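You operate a simulated robot arm through the tools that you are given. There is no shell and no other tool. Be economical: measure what you need, move in short steps, check, and stop when the job is done.

Carry out the task below with a simulated robot arm. There is one attempt and no reset: what you move stays moved.

## Task
Tighten the red and the green bolt, then crank the red-striped cradle to 45 and pin it.
Fine: The red and the green bolt are tight before the crank turns; the red pin ends in its hole.

The check looks at the end state, three seconds after you hand in, the way a careful person would. Anything else that was tipped, shoved, dropped, spilled or broken makes it a failure.

## Robot
A 6-joint arm with a two-finger parallel gripper on a trunk, on a base that drives. Base frame: it is fixed to the floor where the robot stands at the start and does not move with it; the origin is under the middle of the robot, x ahead of it, y to its left, z up. Units: m, rad, N and s.
With the tool pointing down near the work surface it reaches from about 0.28 to 0.68 m from the robot's upright axis, wherever it stands. Its first joint turns from -2.897 to 2.897 rad. Places, roughly: green bolt [0.5, 0, 0.9]; green brake [0.5, 2.4, 0.2]; red bolt [0, 1.6, 0.9]; red brake [-0.2, 2.2, 0.2]. Payload 4.1 kg.
The tool frame sits at the grasp point between the pads (the TCP): z along the fingers, y along the line on which they close. The tips reach 0.023 m beyond it. The gripper opens to 0.094 m. The fingers are 0.038 m wide and 0.01 m thick; the gripper's body (0.054 by 0.096 m) begins 0.039 m behind the TCP.
Orientation is that of the tool frame in the base frame, as [roll, pitch, yaw] about the fixed x, y, z axes, in that order (R = Rz(yaw) Ry(pitch) Rx(roll)). With the fingers straight down and closing along the base's y, the tool's x points along the base's -x, its y along +y and its z along -z.

## Interface
- The arm moves only by the tool arm_command. Its argument "deltas" is a list of rows, each an object of numbers (a shift or turn left out is 0, a gripper value left out holds the last): "x", "y", "z": the shift along the tool's x, y, z in units of 400 mm (1.0 is 400 mm); "wx", "wy", "wz": the turn, a rotation vector about the tool's x, y, z in units of 120 degrees (1.0 is 120 degrees); "hand": the opening in per cent of the stroke, from 0 (shut) to 100 (fully open). In form: [{"x": .., "y": .., "z": .., "wx": .., "wy": .., "wz": .., "hand": ..}, ...]. A call has 1 to 10 rows; each row is the pose to reach, as a shift and turn from the pose commanded when the call began, along the tool's axes at that moment. A call with a number of a shift or a turn outside -1 to 1 is refused whole. Rows are played at 5 a second. More than 0.05 m and 0.15 rad between two rows, or a gripper value outside its range, and nothing of the call is played. A pose out of reach is approached as far as the arm can. The call stops where the force on the tool passes 90 N (or 10 N more than at its start, if that is more) or the arm is blocked; 0.2 s more then pass. Each finger travels about 0.045 m/s and halts on what it meets, pressing with about 44 N; the grip force reading is that of the motor and also rises with nothing between the fingers. The clock runs only during rows and for 0.2 s after the last one: add rows that repeat a pose to give the fingers time. It gives the time, the measured TCP pose, the force on the tool (base axes), the opening and the grip force at its end, in the units of the frame above (readings bear some noise), with the torque about the TCP (base axes, N m) and any sound that the robot's microphone picked up.
- Cameras (640 x 400 px; columns grow to the right, rows downward): "scene" is now at [0.0199, 0.1297, 1.457]; the picture's right is [-0.42, -0.91, 0.00], its down [-0.46, 0.22, -0.86] and it looks along [0.78, -0.36, -0.51] (base axes); focal length 259 px, centre (320, 200). "wrist" rides on the gripper at [0.086, 0.016, -0.075] in the tool frame; the picture's right is [-0.18, 0.98, 0.00], its down [-0.58, -0.11, -0.81] and it looks along [-0.79, -0.15, 0.59] (tool axes); focal length 243 px, centre (320, 200). There is no depth. A picture from a camera that has moved, and an enlarged one, comes with that camera's place and axes in the base frame and with its lens.
- get_image(camera): a new picture of that camera. No time passes.
- slide_trunk(by): slides the trunk up (or, below 0, down) by that many m; the arm and the scene camera ride with it, the base frame stays. It gives what a move gives, with no picture.
- base_move(legs): drives the robot by 1 to 6 legs, each [ahead, turn to the left] in m and rad, along the robot's own axes; the way and the turn of a leg run together, so that a leg with both is an arc; at most 1.5 m and 3.142 rad a leg. The arm and the cameras ride along, it lands a little off, and it stops where it bumps. It gives what a move gives.
- turn_head(pan, tilt): turns the head with the scene camera to pan (to the left, within 2.705 rad either way) and tilt (down, from -0.506 to 1.204), counted from straight ahead of the robot. It gives what a move gives.
- zoom(camera, box): a new picture of the part [left, top, right, bottom] of that camera's present view, enlarged. No time passes.
- job_done(): hands the job in; it is judged then, once.

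Go step by step. Nothing tells you exact positions but the pictures and the camera data: compare them with the known pose of the tool, close in by small moves and look again before you grip or let go. The budget is 120 turns and 78 pictures, counting those below and the enlarged ones. Unless the task says otherwise, let go and move clear before handing in.

The tools are called after "Call:" as a command line: name --argument value ..., lists and objects as JSON in quotes. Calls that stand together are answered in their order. arm_command: Moves the arm, as the interface text tells. Its arguments: {"type":"object","properties":{"deltas":{"type":"array","items":{"type":"object","properties":{"x":{"type":"number"},"y":{"type":"number"},"z":{"type":"number"},"wx":{"type":"number"},"wy":{"type":"number"},"wz":{"type":"number"},"hand":{"type":"number"}}}}},"required":["deltas"]} The other tools are called the same way: slide_trunk (by) slides the trunk up or down; base_move (legs) drives the base; turn_head (pan, tilt) turns the head that bears the scene camera; get_image (camera) takes a picture; zoom (camera, box) takes an enlarged picture of a part of a camera's view; job_done () hands the job in.

At the start:

```text
time: 0.0
position: [0.4856, -0.1037, 1.1691]
ee_rot: [3.139, 0.001, 3.141]
ft_force: [0.5, 0.0, -1.2]
moment: [0.01, 0.02, -0.02]
opening: 0.0939
grip_force: 0.0
trunk travel left (down, up): [-0.4, 0.19]
robot x, y, heading: [0.0032, 0.0029, 0.0]
head pan, tilt: [-0.435, 0.536]
```

scene: 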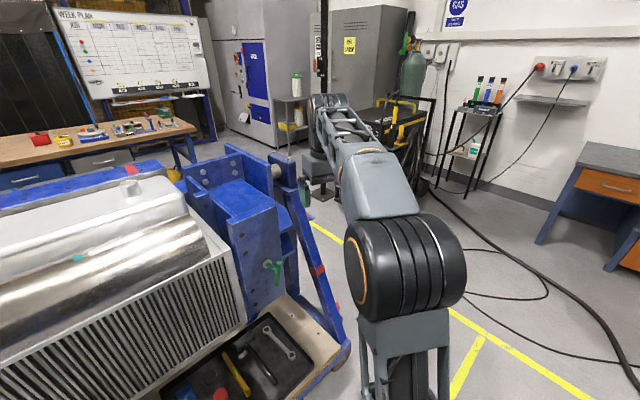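
wrist: 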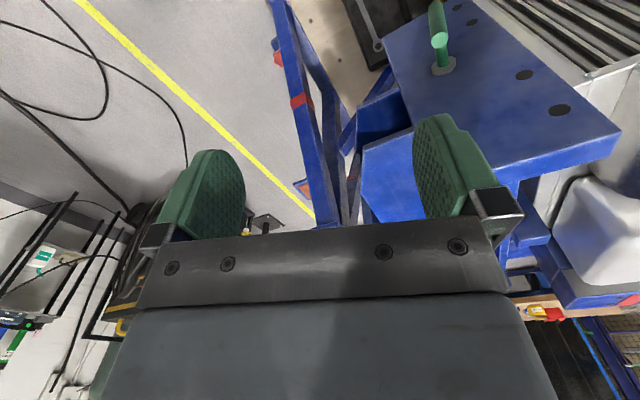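

I see a green bolt with a T-handle on the near blue trunnion frame, a toolbox tray with a wrench, and a cradle with a metal part. I'll look closer at the bolt and look around to the left.

Call:
zoom --camera "scene" --box '[160, 130, 360, 400]'

Call:
turn_head --pan 0.5 --tilt 0.7

Call:
get_image --camera "scene"

Call:
turn_head --pan 1.4 --tilt 0.6

Call:
get_image --camera "scene"

```text
1.48 times, centred on (260, 265) of scene
camera zoom: at [0.0199, 0.1297, 1.457], right [-0.42, -0.91, 0.0], down [-0.46, 0.22, -0.86], along [0.78, -0.36, -0.51], focal length 383 px, centre (409, 104)
```

zoom: 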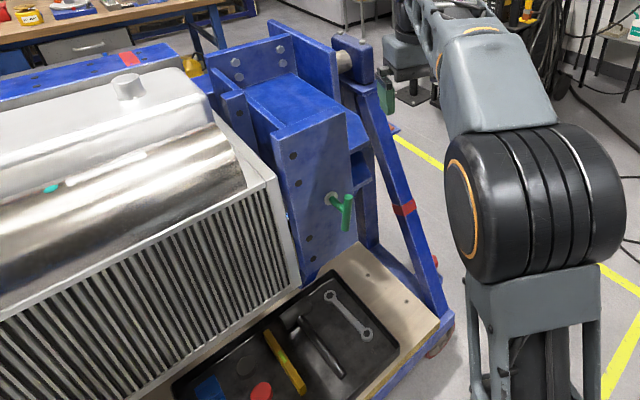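

```text
time: 1.2
position: [0.4849, -0.1027, 1.1693]
ee_rot: [-3.14, -0.002, -3.141]
ft_force: [-0.1, 0.3, 0.0]
moment: [0.01, 0.0, 0.0]
opening: 0.094
grip_force: 0.0
trunk travel left (down, up): [-0.4, 0.19]
robot x, y, heading: [0.0048, -0.0023, -0.002]
head pan, tilt: [0.499, 0.7]
```

```text
74 pictures are left
camera scene: at [0.0127, 0.2083, 1.4427], right [0.48, -0.88, 0.0], down [-0.57, -0.31, -0.77], along [0.67, 0.37, -0.64], focal length 259 px, centre (320, 200)
```

scene: 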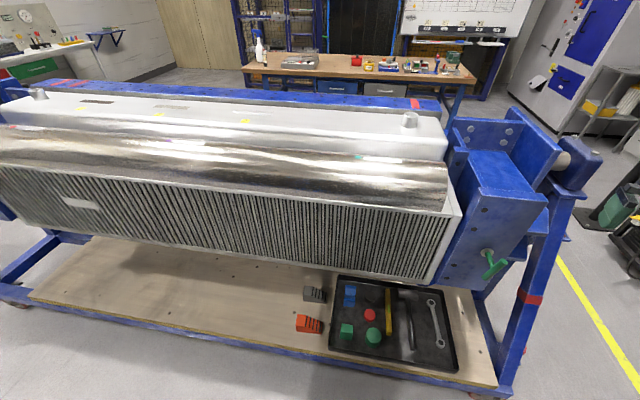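

```text
time: 2.4
position: [0.4843, -0.103, 1.1695]
ee_rot: [-3.141, 0.001, -3.141]
ft_force: [0.7, 0.1, -0.2]
moment: [0.0, 0.02, 0.01]
opening: 0.0939
grip_force: 0.1
trunk travel left (down, up): [-0.4, 0.19]
robot x, y, heading: [0.0031, 0.0001, 0.001]
head pan, tilt: [1.4, 0.6]
```

```text
73 pictures are left
camera scene: at [-0.0468, 0.2547, 1.4513], right [0.99, -0.17, 0.0], down [-0.1, -0.56, -0.82], along [0.14, 0.81, -0.57], focal length 259 px, centre (320, 200)
```

scene: 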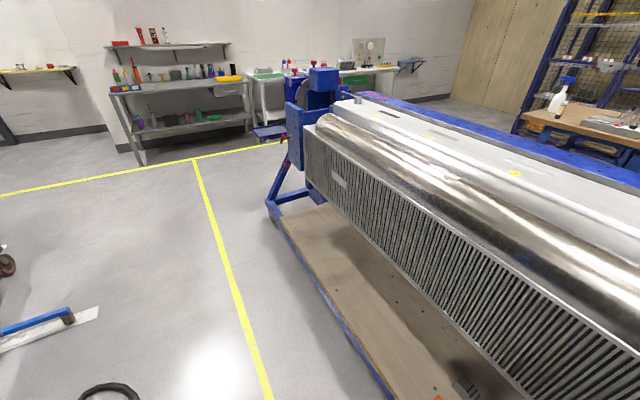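

The trolley's cradle runs from here to about (0, 1.8). I'll look closely at the green bolt from both cameras.

Call:
turn_head --pan -0.2 --tilt 0.8

Call:
zoom --camera "scene" --box '[240, 120, 400, 240]'

Call:
zoom --camera "wrist" --box '[340, 0, 640, 190]'

```text
time: 4.1
position: [0.4854, -0.1031, 1.1689]
ee_rot: [-3.141, 0.0, 3.141]
ft_force: [0.0, 0.6, 0.1]
moment: [-0.01, 0.02, 0.02]
opening: 0.0943
grip_force: 0.1
trunk travel left (down, up): [-0.4, 0.19]
robot x, y, heading: [0.0005, -0.0017, -0.001]
head pan, tilt: [-0.201, 0.799]
```

```text
3.33 times, centred on (320, 180) of scene
camera zoom: at [0.0172, 0.1516, 1.4345], right [-0.2, -0.98, 0.0], down [-0.7, 0.14, -0.7], along [0.68, -0.14, -0.72], focal length 863 px, centre (320, 267)
```

zoom: 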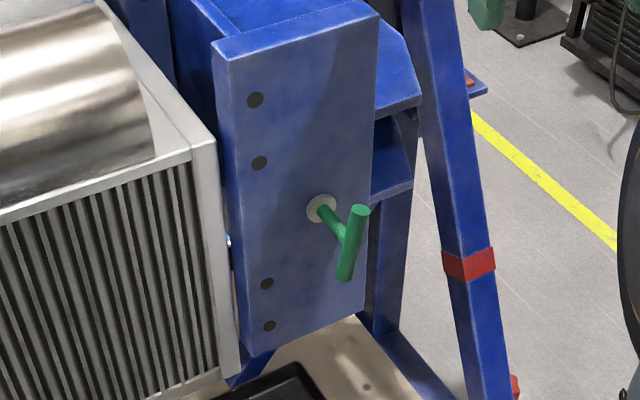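

```text
2.11 times, centred on (490, 95) of wrist
camera zoom: at [0.3984, -0.0866, 1.2432], right [0.18, 0.98, 0.0], down [0.58, -0.11, 0.81], along [0.79, -0.15, -0.59], focal length 511 px, centre (-38, 421)
```

zoom: 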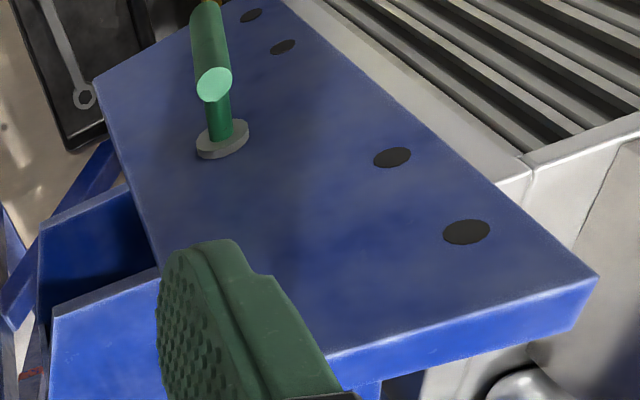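

The green bolt is a T-handle on a shaft pointing out of the plate: washer about (0.567, 0.037, 0.93), bar centre about (0.525, 0.024, 0.925), bar nearly vertical. I'll turn the tool horizontal to grip the bar and turn it clockwise.

Call:
arm_command --deltas '[{"wy": -0.07}, {"wy": -0.14}, {"wy": -0.21}, {"wy": -0.28}, {"wy": -0.35}, {"wy": -0.42}, {"wy": -0.49}, {"wy": -0.56}, {"wy": -0.63}, {"wy": -0.7}]'

```text
time: 6.3
position: [0.4843, -0.1037, 1.1686]
ee_rot: [-3.134, 1.466, -3.136]
ft_force: [0.8, 0.6, -0.7]
moment: [0.01, 0.01, -0.04]
opening: 0.0941
grip_force: 0.0
trunk travel left (down, up): [-0.4, 0.19]
robot x, y, heading: [0.001, -0.0009, 0.004]
head pan, tilt: [-0.201, 0.799]
```

Call:
arm_command --deltas '[{"wy": -0.05}]'

Call:
arm_command --deltas '[{"z": -0.045, "wx": -0.05}, {"z": -0.0875, "wx": -0.1, "y": 0.05}, {"z": -0.0875, "wx": -0.145, "x": 0.08, "y": 0.12}, {"z": -0.0875, "wx": -0.145, "x": 0.18, "y": 0.18}, {"z": -0.0875, "wx": -0.145, "x": 0.28, "y": 0.24}, {"z": -0.0875, "wx": -0.145, "x": 0.39, "y": 0.26}, {"z": -0.0875, "wx": -0.145, "x": 0.5, "y": 0.26}, {"z": -0.0875, "wx": -0.145, "x": 0.61, "y": 0.26}, {"z": -0.0875, "wx": -0.145, "x": 0.61, "y": 0.26}]'

Call:
get_image --camera "wrist"

Call:
get_image --camera "scene"

```text
time: 6.7
position: [0.4856, -0.1019, 1.169]
ee_rot: [-0.346, 1.568, -0.351]
ft_force: [-0.1, 0.2, 0.9]
moment: [-0.04, 0.02, 0.0]
opening: 0.0941
grip_force: 0.1
trunk travel left (down, up): [-0.4, 0.19]
robot x, y, heading: [-0.0011, -0.001, -0.001]
head pan, tilt: [-0.201, 0.799]
```

```text
time: 8.7
position: [0.4747, -0.0081, 0.9364]
ee_rot: [-0.461, 1.568, -0.158]
ft_force: [0.5, -0.3, 0.2]
moment: [0.01, 0.02, 0.01]
opening: 0.0943
grip_force: 0.0
out of reach, approached as far as the arm can: row 5, 6, 7, 8, 9
trunk travel left (down, up): [-0.4, 0.19]
robot x, y, heading: [-0.0024, 0.0038, -0.002]
head pan, tilt: [-0.201, 0.799]
```

```text
70 pictures are left
camera wrist: at [0.3998, -0.0146, 0.849], right [-0.3, 0.94, 0.18], down [-0.74, -0.35, 0.58], along [0.61, 0.04, 0.79], focal length 243 px, centre (320, 200)
```

wrist: 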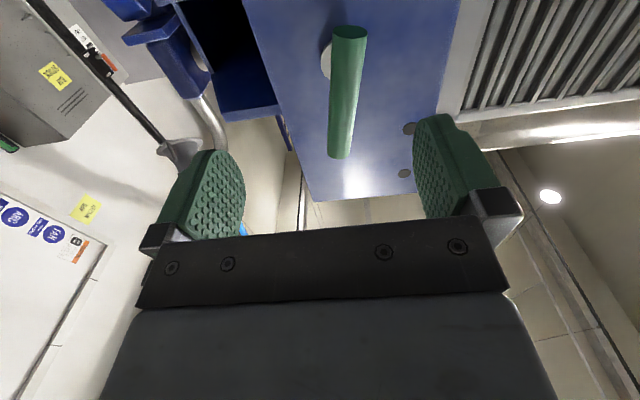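

```text
69 pictures are left
camera scene: at [0.0172, 0.1515, 1.4344], right [-0.2, -0.98, 0.0], down [-0.7, 0.14, -0.7], along [0.68, -0.14, -0.72], focal length 259 px, centre (320, 200)
```

scene: 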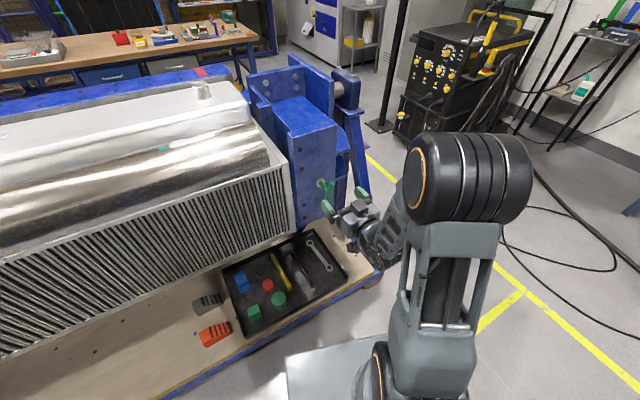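

The pose is out of reach with the trunk this high. I'll lift the tool and lower the trunk by 0.2 to give the arm better posture.

Call:
arm_command --deltas '[{"x": -0.12, "z": -0.05}, {"x": -0.24, "z": -0.05}, {"x": -0.36, "z": -0.05}, {"x": -0.48, "z": -0.05}]'

Call:
slide_trunk --by -0.2

```text
refused: row 1 steps farther than a row can; nothing moved
```

```text
time: 10.9
position: [0.4756, -0.0076, 0.7366]
ee_rot: [-0.087, 1.57, 0.22]
ft_force: [0.7, 0.7, 0.1]
moment: [-0.02, -0.02, 0.01]
opening: 0.0941
grip_force: 0.0
trunk travel left (down, up): [-0.2, 0.39]
robot x, y, heading: [0.0005, 0.0029, 0.001]
head pan, tilt: [-0.201, 0.799]
```

Call:
arm_command --deltas '[{"x": 0}, {"x": -0.1}, {"x": -0.2}, {"x": -0.3}, {"x": -0.4}, {"x": -0.5}, {"x": -0.5}]'

Call:
get_image --camera "wrist"

```text
time: 12.5
position: [0.4742, -0.01, 0.9348]
ee_rot: [-1.038, 1.57, -0.734]
ft_force: [1.0, -0.7, -0.6]
moment: [-0.02, 0.0, -0.02]
opening: 0.094
grip_force: 0.1
trunk travel left (down, up): [-0.2, 0.39]
robot x, y, heading: [-0.0023, 0.0023, 0.004]
head pan, tilt: [-0.201, 0.799]
```

```text
68 pictures are left
camera wrist: at [0.3982, -0.0171, 0.8475], right [-0.29, 0.94, 0.18], down [-0.74, -0.35, 0.58], along [0.61, 0.04, 0.79], focal length 243 px, centre (320, 200)
```

wrist: 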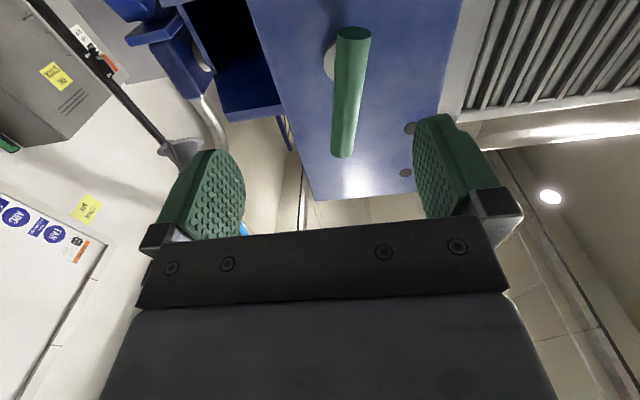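

Bar centre is at about (0.524, 0.0235, 0.929), leaning 12° clockwise. I'll align, advance and grip it.

Call:
arm_command --deltas '[{"y": 0.043, "x": 0.015, "wz": 0.05}, {"y": 0.043, "x": 0.015, "wz": 0.1}, {"y": 0.043, "x": 0.015, "wz": 0.1, "z": 0.05}, {"y": 0.043, "x": 0.015, "wz": 0.1, "z": 0.1}, {"y": 0.043, "x": 0.015, "wz": 0.1, "z": 0.144}]'

Call:
get_image --camera "wrist"

```text
time: 13.7
position: [0.5259, 0.0269, 0.9288]
ee_rot: [1.572, 1.362, 1.875]
ft_force: [-0.6, -0.5, 0.4]
moment: [-0.01, -0.01, 0.01]
opening: 0.0939
grip_force: 0.0
trunk travel left (down, up): [-0.2, 0.39]
robot x, y, heading: [0.0003, -0.0012, 0.003]
head pan, tilt: [-0.201, 0.799]
```

```text
67 pictures are left
camera wrist: at [0.4436, 0.0365, 0.8471], right [-0.28, 0.88, 0.38], down [-0.7, -0.46, 0.55], along [0.66, -0.12, 0.74], focal length 243 px, centre (320, 200)
```

wrist: 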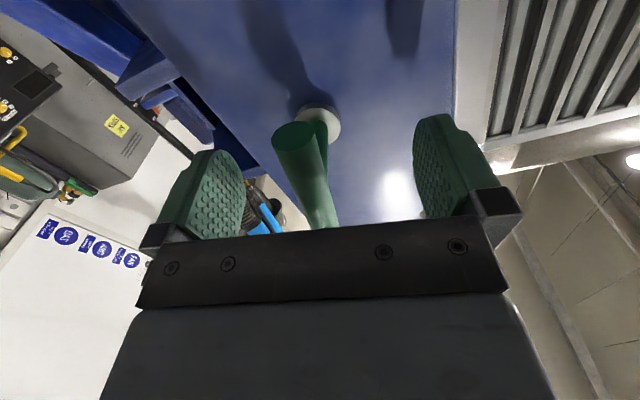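

The bar lies between the pads, aligned. Closing the gripper.

Call:
arm_command --deltas '[{"hand": 0}, {"hand": 0}, {"hand": 0}, {"hand": 0}, {"hand": 0}, {"hand": 0}]'

```text
time: 15.1
position: [0.5256, 0.023, 0.9286]
ee_rot: [1.575, 1.357, 1.877]
ft_force: [6.6, -19.7, -1.5]
moment: [0.09, -0.08, -0.08]
opening: 0.0161
grip_force: 44.8
trunk travel left (down, up): [-0.2, 0.39]
robot x, y, heading: [0.0029, -0.0005, -0.002]
head pan, tilt: [-0.201, 0.799]
```

Gripped (16 mm bar). I'll relieve the small side offset and turn clockwise, watching the torque.

Call:
arm_command --deltas '[{"y": -0.008}, {"y": -0.008, "wz": 0.06}, {"y": -0.008, "wz": 0.12}, {"y": -0.008, "wz": 0.18}, {"y": -0.008, "wz": 0.24}, {"y": -0.008, "wz": 0.3}]'

```text
time: 16.5
position: [0.5252, 0.0246, 0.9294]
ee_rot: [1.573, 0.734, 1.879]
ft_force: [-18.1, 13.7, -12.5]
moment: [-0.19, 0.48, 0.58]
opening: 0.0158
grip_force: 44.7
trunk travel left (down, up): [-0.2, 0.39]
robot x, y, heading: [-0.0008, -0.0015, 0.002]
head pan, tilt: [-0.201, 0.799]
```

Call:
arm_command --deltas '[{"wz": 0.06}, {"wz": 0.12}, {"wz": 0.18}, {"wz": 0.24}, {"wz": 0.3}, {"wz": 0.36}, {"wz": 0.42}, {"wz": 0.48}]'

```text
time: 18.3
position: [0.5254, 0.0238, 0.9302]
ee_rot: [1.568, -0.273, 1.877]
ft_force: [-8.0, 15.7, -9.0]
moment: [-0.1, 0.13, -0.63]
opening: 0.0158
grip_force: 45.0
trunk travel left (down, up): [-0.2, 0.39]
robot x, y, heading: [0.0007, -0.0008, 0.0]
head pan, tilt: [-0.201, 0.799]
```

Call:
arm_command --deltas '[{"wz": 0.06}, {"wz": 0.12}, {"wz": 0.18}, {"wz": 0.24}, {"wz": 0.3}, {"wz": 0.36}, {"wz": 0.42}, {"wz": 0.48}]'

Call:
get_image --camera "wrist"

```text
time: 20.1
position: [0.526, 0.0238, 0.9301]
ee_rot: [1.556, -1.276, 1.888]
ft_force: [2.2, 10.7, 12.4]
moment: [-0.46, 1.19, -0.46]
opening: 0.0156
grip_force: 45.0
trunk travel left (down, up): [-0.2, 0.39]
robot x, y, heading: [0.0039, -0.0033, 0.001]
head pan, tilt: [-0.201, 0.799]
```

```text
66 pictures are left
camera wrist: at [0.4517, 0.0101, 1.0174], right [0.3, -0.95, 0.11], down [-0.75, -0.3, -0.59], along [0.59, 0.1, -0.8], focal length 243 px, centre (320, 200)
```

wrist: 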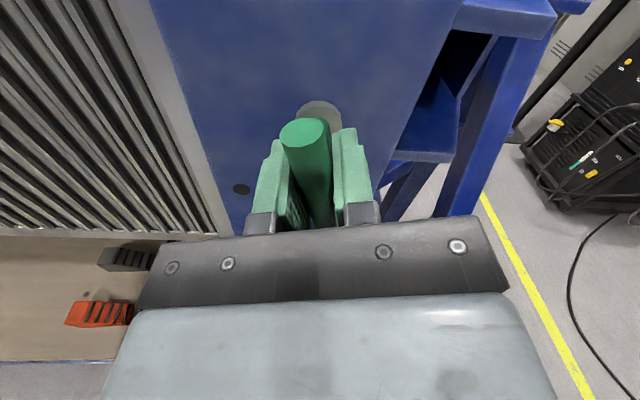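

The bar is following the gripper and is still free. Continuing.

Call:
arm_command --deltas '[{"wz": 0.06}, {"wz": 0.12}, {"wz": 0.18}, {"wz": 0.24}, {"wz": 0.3}, {"wz": 0.36}, {"wz": 0.42}, {"wz": 0.48}]'

```text
time: 21.9
position: [0.5263, 0.0223, 0.93]
ee_rot: [-1.567, -0.856, -1.269]
ft_force: [2.1, -0.1, 20.7]
moment: [-0.33, 0.91, 0.72]
opening: 0.0158
grip_force: 45.2
trunk travel left (down, up): [-0.2, 0.39]
robot x, y, heading: [-0.0003, 0.0017, -0.0]
head pan, tilt: [-0.201, 0.799]
```

Call:
arm_command --deltas '[{"wz": 0.06}, {"wz": 0.12}, {"wz": 0.18}, {"wz": 0.24}, {"wz": 0.3}, {"wz": 0.36}, {"wz": 0.42}, {"wz": 0.48}]'

```text
time: 23.7
position: [0.5253, 0.0246, 0.9304]
ee_rot: [-1.57, 0.145, -1.264]
ft_force: [5.8, 4.3, 11.7]
moment: [-2.11, -0.6, 0.08]
opening: 0.0208
grip_force: 45.0
trunk travel left (down, up): [-0.2, 0.39]
robot x, y, heading: [0.0008, -0.0011, -0.002]
head pan, tilt: [-0.201, 0.799]
```

Axis torque has risen to −2.2 N m, so the bolt appears to be seating. Checking the picture before going further.

Call:
get_image --camera "wrist"

Call:
arm_command --deltas '[{"wz": 0.03}, {"wz": 0.06}]'

Call:
get_image --camera "wrist"

```text
65 pictures are left
camera wrist: at [0.4797, -0.0778, 0.9009], right [-0.1, 0.31, -0.95], down [-0.94, 0.29, 0.19], along [0.33, 0.91, 0.26], focal length 243 px, centre (320, 200)
```

wrist: 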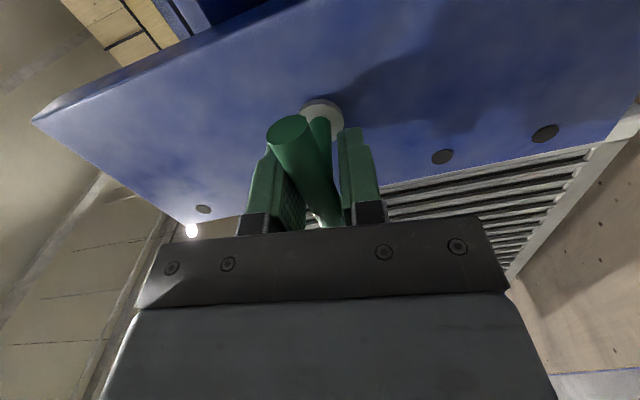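

```text
time: 24.3
position: [0.5254, 0.024, 0.9299]
ee_rot: [-1.574, 0.269, -1.266]
ft_force: [-2.2, 2.1, 5.0]
moment: [-2.41, -0.73, 0.36]
opening: 0.0259
grip_force: 44.8
trunk travel left (down, up): [-0.2, 0.39]
robot x, y, heading: [-0.0028, -0.0001, -0.0]
head pan, tilt: [-0.201, 0.799]
```

```text
64 pictures are left
camera wrist: at [0.4781, -0.0739, 0.8908], right [-0.13, 0.42, -0.9], down [-0.93, 0.26, 0.26], along [0.35, 0.87, 0.35], focal length 243 px, centre (320, 200)
```

wrist: 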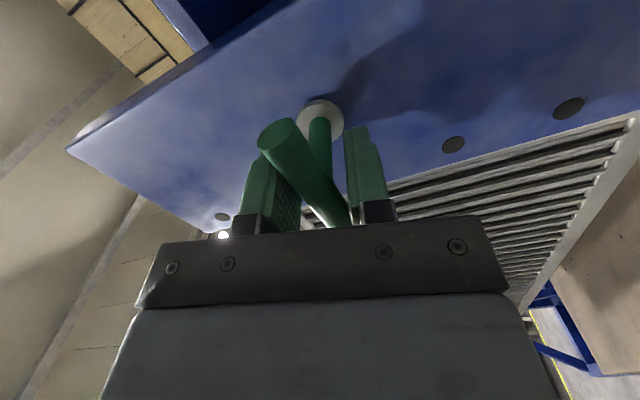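

The bar has stopped firmly while the gripper slips on it at ~2.4 N m, so the green bolt is tight. Opening, backing off, and unwinding the wrist.

Call:
arm_command --deltas '[{"hand": 60}, {"hand": 100}, {"hand": 100}, {"hand": 100}, {"hand": 100}, {"z": -0.1}, {"z": -0.2}, {"z": -0.3}]'

Call:
arm_command --deltas '[{"wz": -0.07}, {"wz": -0.14}, {"wz": -0.21}, {"wz": -0.28}, {"wz": -0.35}, {"wz": -0.42}, {"wz": -0.49}, {"wz": -0.56}, {"wz": -0.63}, {"wz": -0.7}]'

Call:
arm_command --deltas '[{"wz": -0.07}, {"wz": -0.14}, {"wz": -0.21}, {"wz": -0.28}, {"wz": -0.35}, {"wz": -0.42}, {"wz": -0.49}, {"wz": -0.56}, {"wz": -0.63}, {"wz": -0.7}]'

Call:
arm_command --deltas '[{"wz": -0.07}, {"wz": -0.14}, {"wz": -0.21}, {"wz": -0.28}, {"wz": -0.35}, {"wz": -0.42}, {"wz": -0.49}, {"wz": -0.56}, {"wz": -0.63}, {"wz": -0.7}]'

Call:
turn_head --pan -0.2 --tilt 0.7

Call:
get_image --camera "scene"

```text
time: 26.1
position: [0.4149, -0.0149, 0.9326]
ee_rot: [-1.572, 0.272, -1.265]
ft_force: [0.2, -0.2, -0.1]
moment: [-0.02, -0.06, -0.04]
opening: 0.0941
grip_force: 0.1
out of reach, approached as far as the arm can: row 8
trunk travel left (down, up): [-0.2, 0.39]
robot x, y, heading: [-0.0012, -0.0029, -0.001]
head pan, tilt: [-0.201, 0.799]
```

```text
time: 28.3
position: [0.4157, -0.0154, 0.9321]
ee_rot: [-1.575, -1.197, -1.264]
ft_force: [-0.3, -0.5, 0.3]
moment: [0.01, 0.02, 0.01]
opening: 0.0939
grip_force: 0.0
trunk travel left (down, up): [-0.2, 0.39]
robot x, y, heading: [-0.005, -0.0013, -0.0]
head pan, tilt: [-0.201, 0.799]
```

```text
time: 30.5
position: [0.4147, -0.0145, 0.9333]
ee_rot: [1.571, -0.482, 1.874]
ft_force: [-0.5, -0.4, -0.4]
moment: [0.03, 0.02, 0.0]
opening: 0.0937
grip_force: 0.0
trunk travel left (down, up): [-0.2, 0.39]
robot x, y, heading: [-0.0003, -0.0013, 0.001]
head pan, tilt: [-0.201, 0.799]
```

```text
time: 32.7
position: [0.4155, -0.0143, 0.9323]
ee_rot: [1.573, 0.986, 1.878]
ft_force: [0.1, -0.7, 1.3]
moment: [0.01, 0.0, 0.0]
opening: 0.0941
grip_force: 0.1
trunk travel left (down, up): [-0.2, 0.39]
robot x, y, heading: [0.0006, 0.0027, -0.002]
head pan, tilt: [-0.201, 0.799]
```

```text
time: 33.3
position: [0.4149, -0.0141, 0.9318]
ee_rot: [1.574, 0.985, 1.879]
ft_force: [0.3, 0.2, 0.1]
moment: [0.01, 0.02, -0.01]
opening: 0.094
grip_force: 0.0
trunk travel left (down, up): [-0.2, 0.39]
robot x, y, heading: [-0.0003, -0.0001, 0.0]
head pan, tilt: [-0.201, 0.7]
```

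```text
63 pictures are left
camera scene: at [0.0213, 0.151, 1.2427], right [-0.2, -0.98, 0.0], down [-0.63, 0.13, -0.76], along [0.75, -0.15, -0.64], focal length 259 px, centre (320, 200)
```

scene: 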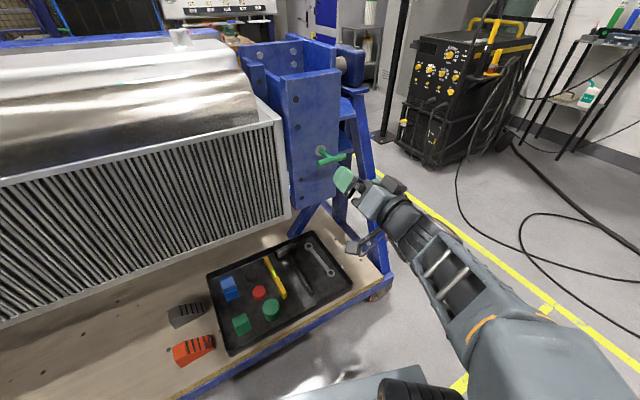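

Green bolt bar is now horizontal and tight. I'll check the free floor behind and to the left before driving to the red bolt.

Call:
turn_head --pan 1.5 --tilt 0.9

Call:
get_image --camera "scene"

Call:
turn_head --pan 2.6 --tilt 0.7

Call:
get_image --camera "scene"

```text
time: 35.1
position: [0.4159, -0.014, 0.9328]
ee_rot: [1.573, 0.984, 1.877]
ft_force: [-0.7, 0.2, 0.3]
moment: [0.03, 0.0, 0.02]
opening: 0.094
grip_force: 0.0
trunk travel left (down, up): [-0.2, 0.39]
robot x, y, heading: [-0.0012, -0.001, 0.002]
head pan, tilt: [1.499, 0.901]
```

```text
62 pictures are left
camera scene: at [-0.0565, 0.2433, 1.2265], right [1.0, -0.07, 0.0], down [-0.06, -0.78, -0.62], along [0.04, 0.62, -0.78], focal length 259 px, centre (320, 200)
```

scene: 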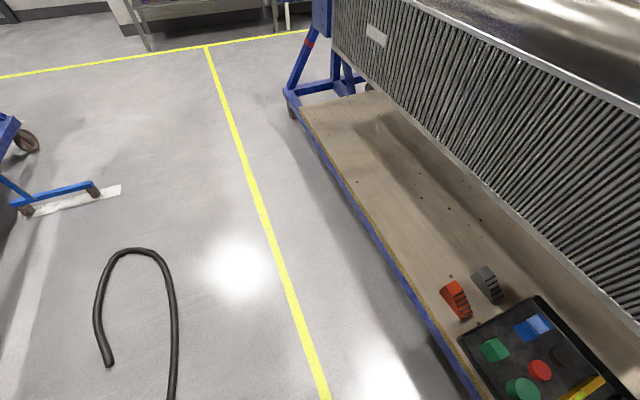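

```text
time: 36.4
position: [0.4153, -0.0138, 0.932]
ee_rot: [1.574, 0.984, 1.877]
ft_force: [0.1, -0.3, -0.3]
moment: [-0.01, 0.0, 0.01]
opening: 0.0941
grip_force: 0.0
trunk travel left (down, up): [-0.2, 0.39]
robot x, y, heading: [0.0005, -0.0017, 0.0]
head pan, tilt: [2.601, 0.7]
```

```text
61 pictures are left
camera scene: at [-0.1347, 0.2118, 1.2427], right [0.52, 0.86, 0.0], down [0.55, -0.33, -0.76], along [-0.66, 0.39, -0.64], focal length 259 px, centre (320, 200)
```

scene: 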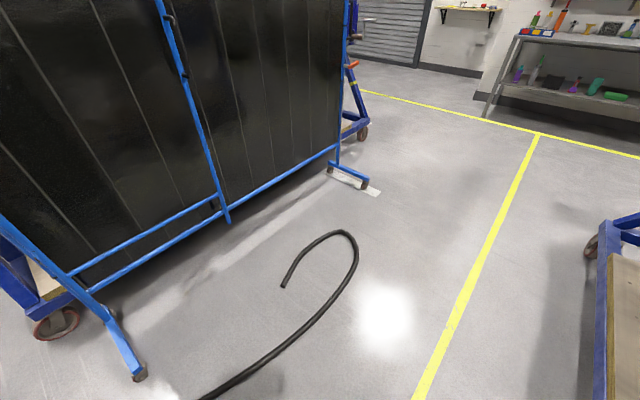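

The floor lane beside the trolley is clear (hose stays around x = −0.6 and farther). I'll turn left to run parallel to the trolley, drive about 1.63 m, and look before turning in.

Call:
base_move --legs '[[0, 1.871], [0.8, 0], [0.835, 0]]'

Call:
turn_head --pan -1.2 --tilt 0.5

Call:
get_image --camera "scene"

```text
time: 49.1
position: [-0.5117, 1.9594, 0.9321]
ee_rot: [1.573, 0.985, -2.581]
ft_force: [-0.4, 1.0, -0.1]
moment: [0.01, 0.02, 0.0]
opening: 0.094
grip_force: 0.0
trunk travel left (down, up): [-0.2, 0.39]
robot x, y, heading: [-0.4193, 1.5541, 1.828]
head pan, tilt: [2.601, 0.7]
```

```text
time: 52.2
position: [-0.5122, 1.9595, 0.9329]
ee_rot: [1.572, 0.984, -2.581]
ft_force: [-0.2, 0.4, 0.6]
moment: [0.0, 0.0, 0.0]
opening: 0.094
grip_force: 0.0
trunk travel left (down, up): [-0.2, 0.39]
robot x, y, heading: [-0.4216, 1.5549, 1.823]
head pan, tilt: [-1.201, 0.499]
```

```text
60 pictures are left
camera scene: at [-0.495, 1.5088, 1.2604], right [0.58, -0.81, 0.0], down [-0.39, -0.28, -0.88], along [0.71, 0.51, -0.48], focal length 259 px, centre (320, 200)
```

scene: 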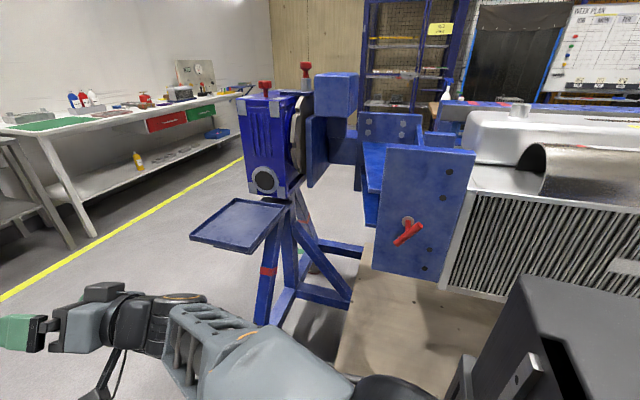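

I see the red bolt handle on the far end plate, and beyond it a blue gearbox with a round socket, a tray and two red pins on top. Turning to face the red bolt, backing off slightly, and zooming.

Call:
base_move --legs '[[0, -1.523], [-0.06, 0]]'

Call:
turn_head --pan -0.1 --tilt 0.6

Call:
get_image --camera "scene"

Call:
get_image --camera "wrist"

```text
time: 56.8
position: [-0.0397, 1.6357, 0.9169]
ee_rot: [1.56, 0.904, 2.303]
ft_force: [-136.1, 67.9, -3.9]
moment: [-0.32, -1.01, -1.08]
opening: 0.0
grip_force: 0.1
trunk travel left (down, up): [-0.2, 0.39]
robot x, y, heading: [-0.4283, 1.549, 0.356]
head pan, tilt: [-1.201, 0.499]
stopped in leg 2: the robot was blocked; the commanded pose is now the measured one
```

```text
time: 58.1
position: [-0.0416, 1.6328, 0.9166]
ee_rot: [1.596, 0.947, 2.462]
ft_force: [-136.0, 123.6, -16.1]
moment: [-1.31, -0.73, 0.57]
opening: 0.0
grip_force: 0.1
trunk travel left (down, up): [-0.2, 0.39]
robot x, y, heading: [-0.4196, 1.5603, 0.462]
head pan, tilt: [-0.099, 0.6]
```

```text
59 pictures are left
camera scene: at [-0.5101, 1.7908, 1.2459], right [0.35, -0.94, 0.07], down [-0.5, -0.25, -0.83], along [0.79, 0.25, -0.55], focal length 259 px, centre (320, 200)
```

scene: 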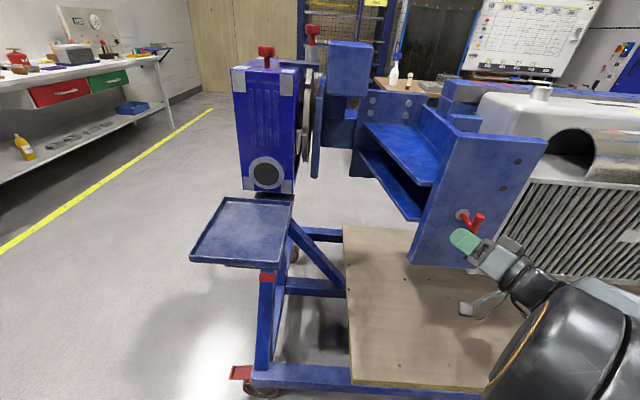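

```text
58 pictures are left
camera wrist: at [-0.1393, 1.6172, 0.8565], right [-0.52, 0.45, 0.72], down [-0.19, -0.89, 0.42], along [0.83, 0.08, 0.55], focal length 243 px, centre (320, 200)
```

wrist: 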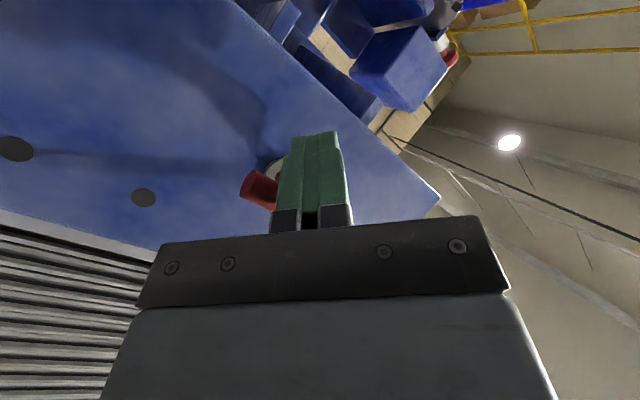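

The gripper swept into the red bolt handle while turning and is pressing on it (~180 N). I'll ease it away sideways from the handle in small steps.

Call:
arm_command --deltas '[{"x": 0.015, "y": 0.02}, {"x": 0.03, "y": 0.04}, {"x": 0.044, "y": 0.06}]'

```text
time: 58.4
position: [-0.0467, 1.6192, 0.9147]
ee_rot: [1.689, 0.971, 2.562]
ft_force: [-225.6, -5.4, -32.0]
moment: [-0.15, -1.03, 0.44]
opening: 0.0
grip_force: 0.2
trunk travel left (down, up): [-0.2, 0.39]
robot x, y, heading: [-0.3974, 1.5705, 0.561]
head pan, tilt: [-0.099, 0.6]
stopped in row 1: the arm was blocked; the commanded pose is now the measured one
```

Call:
base_move --legs '[[-0.06, 0]]'

Call:
get_image --camera "scene"

```text
time: 59.1
position: [0.0244, 1.5119, 0.8722]
ee_rot: [1.453, 0.851, 2.661]
ft_force: [-0.2, 0.4, 1.8]
moment: [-0.08, 0.04, -0.06]
opening: 0.094
grip_force: 0.0
trunk travel left (down, up): [-0.2, 0.39]
robot x, y, heading: [-0.3941, 1.5794, 0.635]
head pan, tilt: [-0.099, 0.6]
stopped in leg 1: the robot was blocked; the commanded pose is now the measured one
```

```text
57 pictures are left
camera scene: at [-0.4799, 1.7393, 1.2509], right [0.52, -0.86, 0.02], down [-0.48, -0.3, -0.83], along [0.71, 0.42, -0.56], focal length 259 px, centre (320, 200)
```

scene: 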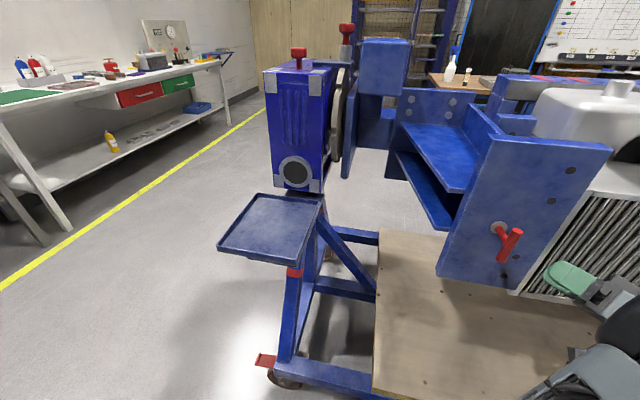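

The gripper has slipped past the handle and is force-free now, but the base still reports blocked. I'll look at the arm and the base.

Call:
turn_head --pan -0.75 --tilt 0.8

Call:
get_image --camera "scene"

Call:
get_image --camera "wrist"

```text
time: 60.2
position: [0.0063, 1.545, 0.8815]
ee_rot: [1.468, 0.854, 2.688]
ft_force: [-17.2, -3.4, 1.9]
moment: [-0.03, 0.14, -0.08]
opening: 0.0872
grip_force: 0.1
trunk travel left (down, up): [-0.2, 0.39]
robot x, y, heading: [-0.3956, 1.5787, 0.635]
head pan, tilt: [-0.75, 0.799]
```

```text
56 pictures are left
camera scene: at [-0.465, 1.6651, 1.2346], right [-0.12, -0.99, 0.0], down [-0.71, 0.08, -0.7], along [0.69, -0.08, -0.72], focal length 259 px, centre (320, 200)
```

scene: 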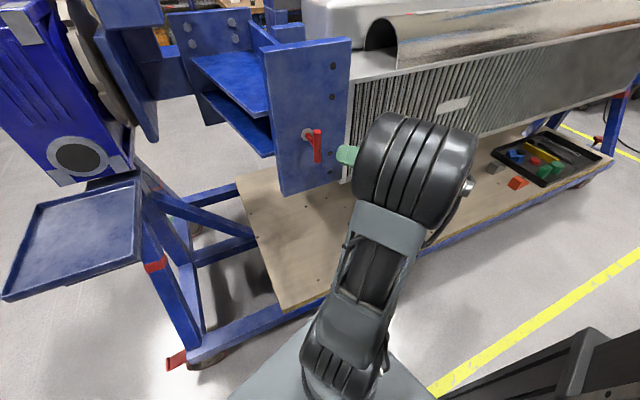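

```text
55 pictures are left
camera wrist: at [-0.0829, 1.5048, 0.82], right [-0.6, 0.18, 0.78], down [0.13, -0.94, 0.31], along [0.79, 0.29, 0.54], focal length 243 px, centre (320, 200)
```

wrist: 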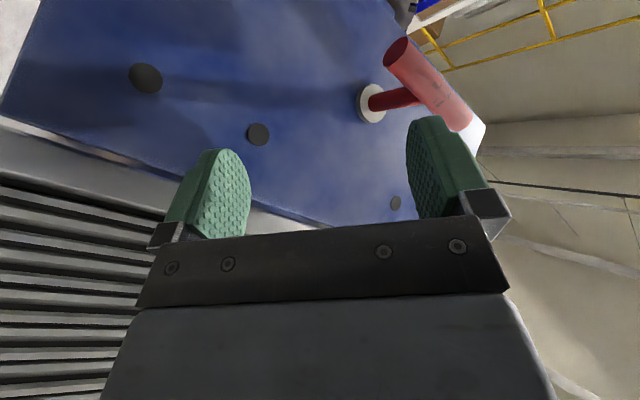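

Call:
arm_command --deltas '[{"z": -0.06, "y": 0.012, "x": 0.005}, {"z": -0.13, "y": 0.025, "x": 0.01}, {"z": -0.2, "y": 0.04, "x": 0.018}, {"z": -0.23, "y": 0.06, "x": 0.05}, {"z": -0.23, "y": 0.06, "x": 0.05}]'

```text
time: 61.4
position: [-0.0547, 1.4707, 0.8736]
ee_rot: [1.476, 0.855, 2.692]
ft_force: [0.4, -0.7, 0.3]
moment: [0.0, 0.0, -0.01]
opening: 0.0942
grip_force: 0.0
trunk travel left (down, up): [-0.2, 0.39]
robot x, y, heading: [-0.3963, 1.5769, 0.634]
head pan, tilt: [-0.75, 0.799]
```

Call:
base_move --legs '[[-0.06, 0], [0, -0.334]]'

Call:
turn_head --pan 0.0 --tilt 0.6

Call:
get_image --camera "scene"

```text
time: 63.4
position: [-0.1565, 1.3318, 0.8737]
ee_rot: [1.474, 0.853, 2.362]
ft_force: [-0.5, -0.5, 0.7]
moment: [-0.01, 0.04, 0.0]
opening: 0.094
grip_force: 0.1
trunk travel left (down, up): [-0.2, 0.39]
robot x, y, heading: [-0.4447, 1.5396, 0.306]
head pan, tilt: [-0.75, 0.799]
```

```text
time: 64.5
position: [-0.1553, 1.3303, 0.8744]
ee_rot: [1.476, 0.853, 2.362]
ft_force: [0.1, -0.1, -0.2]
moment: [-0.02, 0.01, -0.01]
opening: 0.0941
grip_force: 0.1
trunk travel left (down, up): [-0.2, 0.39]
robot x, y, heading: [-0.4448, 1.5398, 0.307]
head pan, tilt: [0.0, 0.6]
```

```text
54 pictures are left
camera scene: at [-0.4702, 1.7087, 1.2513], right [0.3, -0.95, 0.0], down [-0.54, -0.17, -0.82], along [0.79, 0.25, -0.57], focal length 259 px, centre (320, 200)
```

scene: 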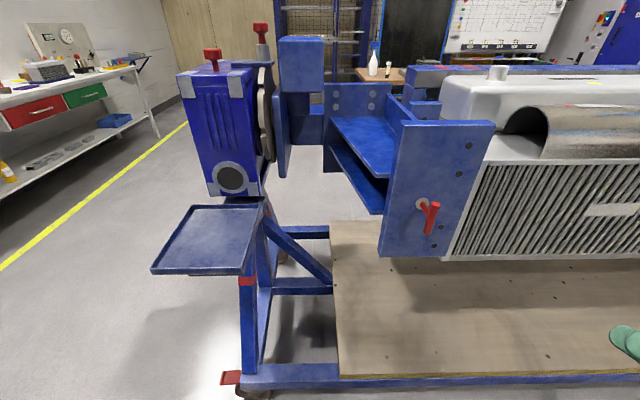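

Base is free and parallel. I'll back off a little more, re-level the tool toward the plate, and zoom in on the red bolt.

Call:
base_move --legs '[[-0.05, 0]]'

Call:
arm_command --deltas '[{"wz": -0.07}, {"wz": -0.14}, {"wz": -0.21}, {"wz": -0.28}, {"wz": -0.342}]'

Call:
arm_command --deltas '[{"wx": 0.067, "wy": 0.007}, {"wx": 0.134, "wy": 0.014}, {"wx": 0.201, "wy": 0.021}, {"wx": 0.268, "wy": 0.03}, {"wx": 0.268, "wy": 0.03}]'

Call:
zoom --camera "scene" --box '[360, 130, 520, 270]'

Call:
get_image --camera "wrist"

```text
time: 65.4
position: [-0.2023, 1.316, 0.8738]
ee_rot: [1.475, 0.855, 2.364]
ft_force: [-0.4, -0.5, -0.5]
moment: [-0.03, -0.01, 0.0]
opening: 0.0942
grip_force: 0.0
trunk travel left (down, up): [-0.2, 0.39]
robot x, y, heading: [-0.4931, 1.5262, 0.309]
head pan, tilt: [0.0, 0.6]
```

```text
time: 66.6
position: [-0.2036, 1.3165, 0.8733]
ee_rot: [-0.063, 1.51, 0.802]
ft_force: [-0.3, 0.2, -0.6]
moment: [-0.02, 0.01, -0.03]
opening: 0.0939
grip_force: 0.0
trunk travel left (down, up): [-0.2, 0.39]
robot x, y, heading: [-0.4907, 1.5253, 0.306]
head pan, tilt: [0.0, 0.6]
```

```text
time: 67.8
position: [-0.2028, 1.3155, 0.8726]
ee_rot: [1.933, 1.554, 2.233]
ft_force: [-0.3, -0.4, 0.1]
moment: [0.04, -0.01, 0.01]
opening: 0.0941
grip_force: 0.1
trunk travel left (down, up): [-0.2, 0.39]
robot x, y, heading: [-0.4913, 1.5266, 0.307]
head pan, tilt: [0.0, 0.6]
```

```text
2.86 times, centred on (440, 200) of scene
camera zoom: at [-0.5179, 1.6938, 1.2513], right [0.3, -0.95, 0.0], down [-0.54, -0.17, -0.83], along [0.79, 0.25, -0.56], focal length 739 px, centre (-23, 200)
```

zoom: 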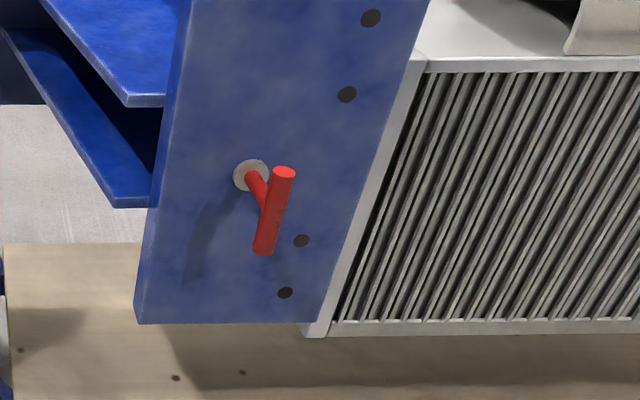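

```text
52 pictures are left
camera wrist: at [-0.2801, 1.3107, 0.7869], right [-0.29, 0.94, 0.2], down [-0.73, -0.35, 0.58], along [0.62, 0.02, 0.79], focal length 243 px, centre (320, 200)
```

wrist: 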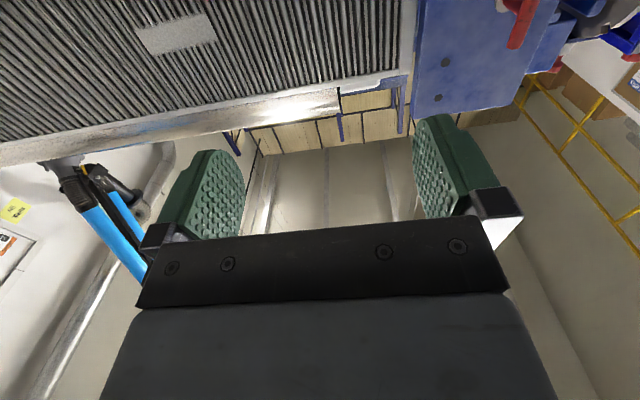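

Red washer is about (0.037, 1.636, 0.929) and the bar is nearly vertical, centred about (−0.005, 1.620, 0.928). Moving to 7 cm in front of it.

Call:
arm_command --deltas '[{"y": 0.116, "x": -0.028}, {"y": 0.232, "x": -0.056}, {"y": 0.348, "x": -0.084}, {"y": 0.464, "x": -0.112}, {"y": 0.58, "x": -0.139}, {"y": 0.58, "x": -0.139, "z": 0.12}, {"y": 0.58, "x": -0.139, "z": 0.24}, {"y": 0.58, "x": -0.139, "z": 0.36}, {"y": 0.58, "x": -0.139, "z": 0.46}, {"y": 0.58, "x": -0.139, "z": 0.522}]'

Call:
get_image --camera "wrist"

```text
time: 69.5
position: [-0.2033, 1.3647, 0.9974]
ee_rot: [0.05, 1.545, -0.37]
ft_force: [-1.3, -0.7, -0.5]
moment: [0.02, 0.0, -0.03]
opening: 0.0941
grip_force: 0.1
out of reach, approached as far as the arm can: row 2, 3, 4, 5, 6, 7, 8
trunk travel left (down, up): [-0.2, 0.39]
robot x, y, heading: [-0.4951, 1.5273, 0.304]
head pan, tilt: [0.0, 0.6]
stopped in row 8: the arm was blocked; the commanded pose is now the measured one
```

```text
51 pictures are left
camera wrist: at [-0.2631, 1.4091, 0.9081], right [0.39, 0.9, 0.19], down [-0.79, 0.23, 0.56], along [0.46, -0.37, 0.81], focal length 243 px, centre (320, 200)
```

wrist: 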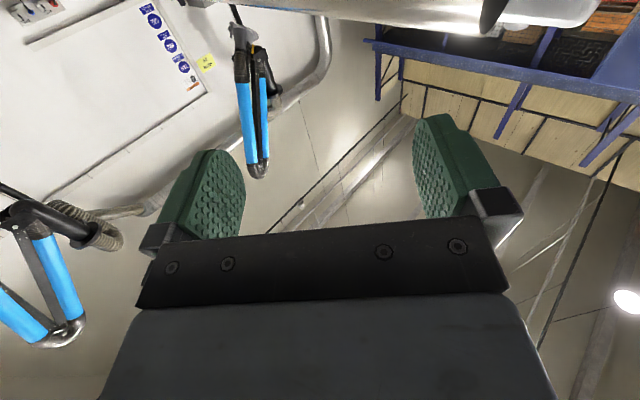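

The intermediate path was too close to the robot's axis. I'll go outward diagonally and restore the yaw.

Call:
arm_command --deltas '[{"z": 0.09, "y": 0.04, "x": 0.01, "wx": -0.03}, {"z": 0.13, "y": 0.13, "x": 0.035, "wx": -0.08}, {"z": 0.13, "y": 0.23, "x": 0.06, "wx": -0.13}, {"z": 0.12, "y": 0.33, "x": 0.09, "wx": -0.18}, {"z": 0.1, "y": 0.43, "x": 0.12, "wx": -0.23}, {"z": 0.09, "y": 0.53, "x": 0.15, "wx": -0.28}, {"z": 0.075, "y": 0.61, "x": 0.174, "wx": -0.32}, {"z": 0.064, "y": 0.66, "x": 0.174, "wx": -0.347}, {"z": 0.064, "y": 0.66, "x": 0.174, "wx": -0.347}]'

Call:
get_image --camera "wrist"

```text
time: 70.1
position: [-0.1956, 1.3228, 1.0002]
ee_rot: [-0.269, 1.518, -0.799]
ft_force: [0.2, 0.4, -1.1]
moment: [0.0, 0.0, 0.0]
opening: 0.094
grip_force: 0.1
trunk travel left (down, up): [-0.2, 0.39]
robot x, y, heading: [-0.4935, 1.5244, 0.308]
head pan, tilt: [0.0, 0.6]
stopped in row 2: the arm was blocked; the commanded pose is now the measured one
```

```text
50 pictures are left
camera wrist: at [-0.2489, 1.3698, 0.91], right [0.49, 0.85, 0.17], down [-0.77, 0.34, 0.54], along [0.41, -0.4, 0.82], focal length 243 px, centre (320, 200)
```

wrist: 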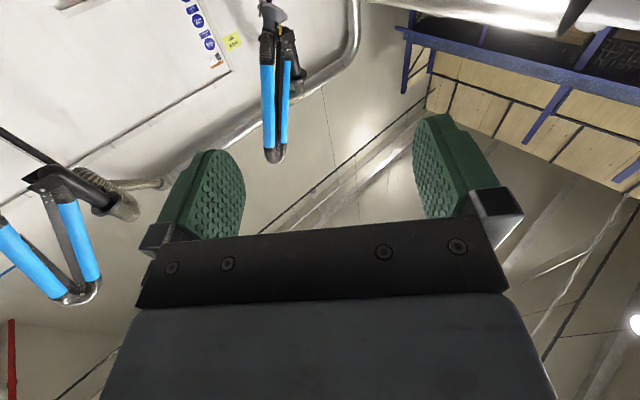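

The arm is blocked by something, so I'll look at its posture.

Call:
turn_head --pan -0.7 --tilt 0.9

Call:
get_image --camera "scene"

```text
time: 71.2
position: [-0.197, 1.3216, 1.0012]
ee_rot: [-0.269, 1.517, -0.795]
ft_force: [0.2, 1.3, 0.0]
moment: [0.02, 0.02, -0.01]
opening: 0.0941
grip_force: 0.0
trunk travel left (down, up): [-0.2, 0.39]
robot x, y, heading: [-0.4916, 1.5266, 0.307]
head pan, tilt: [-0.7, 0.901]
```

```text
49 pictures are left
camera scene: at [-0.5323, 1.6382, 1.2266], right [-0.38, -0.92, 0.0], down [-0.72, 0.3, -0.62], along [0.57, -0.24, -0.78], focal length 259 px, centre (320, 200)
```

scene: 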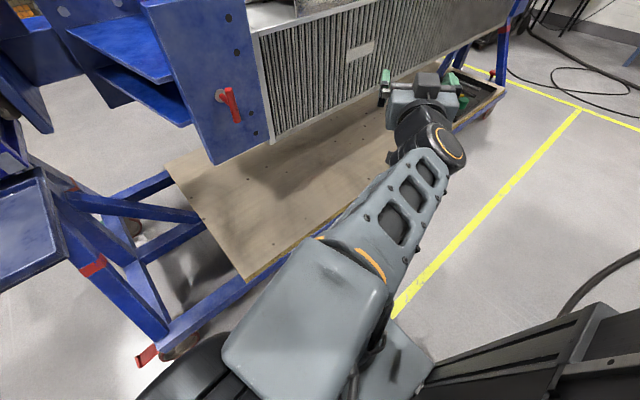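

Call:
arm_command --deltas '[{"z": 0.08, "x": -0.05}, {"z": 0.16, "x": -0.1}, {"z": 0.24, "x": -0.15}, {"z": 0.24, "x": -0.15}]'

```text
time: 72.2
position: [-0.1154, 1.2757, 1.0682]
ee_rot: [-0.267, 1.519, -0.795]
ft_force: [0.2, -0.4, 0.0]
moment: [0.0, -0.02, 0.0]
opening: 0.0938
grip_force: 0.0
trunk travel left (down, up): [-0.2, 0.39]
robot x, y, heading: [-0.4911, 1.5213, 0.31]
head pan, tilt: [-0.7, 0.901]
```

That works. Now I'll swing the arm left in an arc about the robot's axis.

Call:
arm_command --deltas '[{"y": 0.1176, "z": -0.006, "wx": -0.05}, {"y": 0.234, "z": -0.0246, "wx": -0.1}, {"y": 0.3475, "z": -0.055, "wx": -0.15}, {"y": 0.4575, "z": -0.0973, "wx": -0.2}, {"y": 0.5625, "z": -0.15, "wx": -0.25}, {"y": 0.6125, "z": -0.1815, "wx": -0.275}, {"y": 0.6125, "z": -0.1815, "wx": -0.275}]'

Call:
get_image --camera "wrist"

```text
time: 73.8
position: [-0.0482, 1.5169, 1.0526]
ee_rot: [-1.133, 1.53, -1.1]
ft_force: [-0.1, 0.0, 0.0]
moment: [0.0, 0.01, 0.02]
opening: 0.0941
grip_force: 0.0
trunk travel left (down, up): [-0.2, 0.39]
robot x, y, heading: [-0.492, 1.5246, 0.312]
head pan, tilt: [-0.7, 0.901]
```

```text
48 pictures are left
camera wrist: at [-0.1219, 1.5274, 0.964], right [-0.03, 0.99, 0.15], down [-0.81, -0.11, 0.57], along [0.58, -0.1, 0.81], focal length 243 px, centre (320, 200)
```

wrist: 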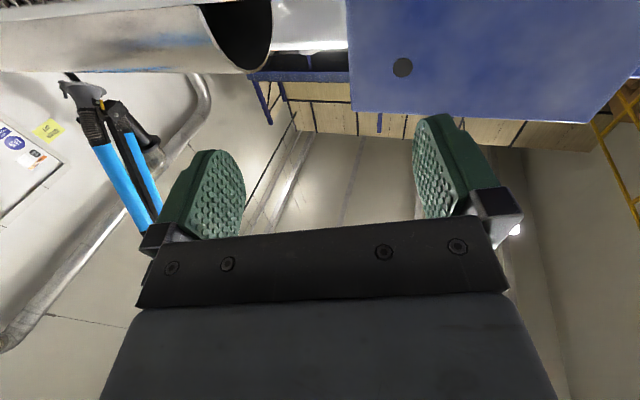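

Call:
arm_command --deltas '[{"z": -0.028, "y": 0.07, "x": 0.03, "wx": -0.04}, {"z": -0.028, "y": 0.14, "x": 0.1, "wx": -0.08}, {"z": -0.028, "y": 0.2125, "x": 0.18, "wx": -0.13}, {"z": -0.028, "y": 0.2125, "x": 0.26, "wx": -0.13}, {"z": -0.028, "y": 0.2125, "x": 0.3125, "wx": -0.13}, {"z": -0.028, "y": 0.2125, "x": 0.3125, "wx": -0.13}]'

Call:
get_image --camera "wrist"

```text
time: 75.2
position: [-0.0633, 1.6011, 0.93]
ee_rot: [-1.106, 1.517, -0.787]
ft_force: [-0.5, 0.4, 0.8]
moment: [-0.04, 0.0, 0.01]
opening: 0.094
grip_force: 0.0
trunk travel left (down, up): [-0.2, 0.39]
robot x, y, heading: [-0.4925, 1.5258, 0.308]
head pan, tilt: [-0.7, 0.901]
```

```text
47 pictures are left
camera wrist: at [-0.1352, 1.5905, 0.8406], right [-0.31, 0.94, 0.14], down [-0.75, -0.33, 0.57], along [0.58, 0.08, 0.81], focal length 243 px, centre (320, 200)
```

wrist: 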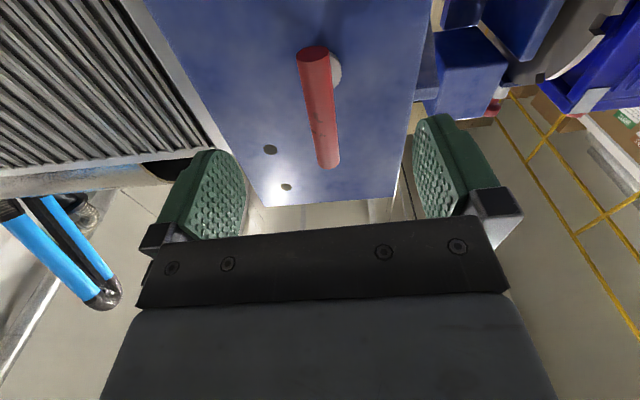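

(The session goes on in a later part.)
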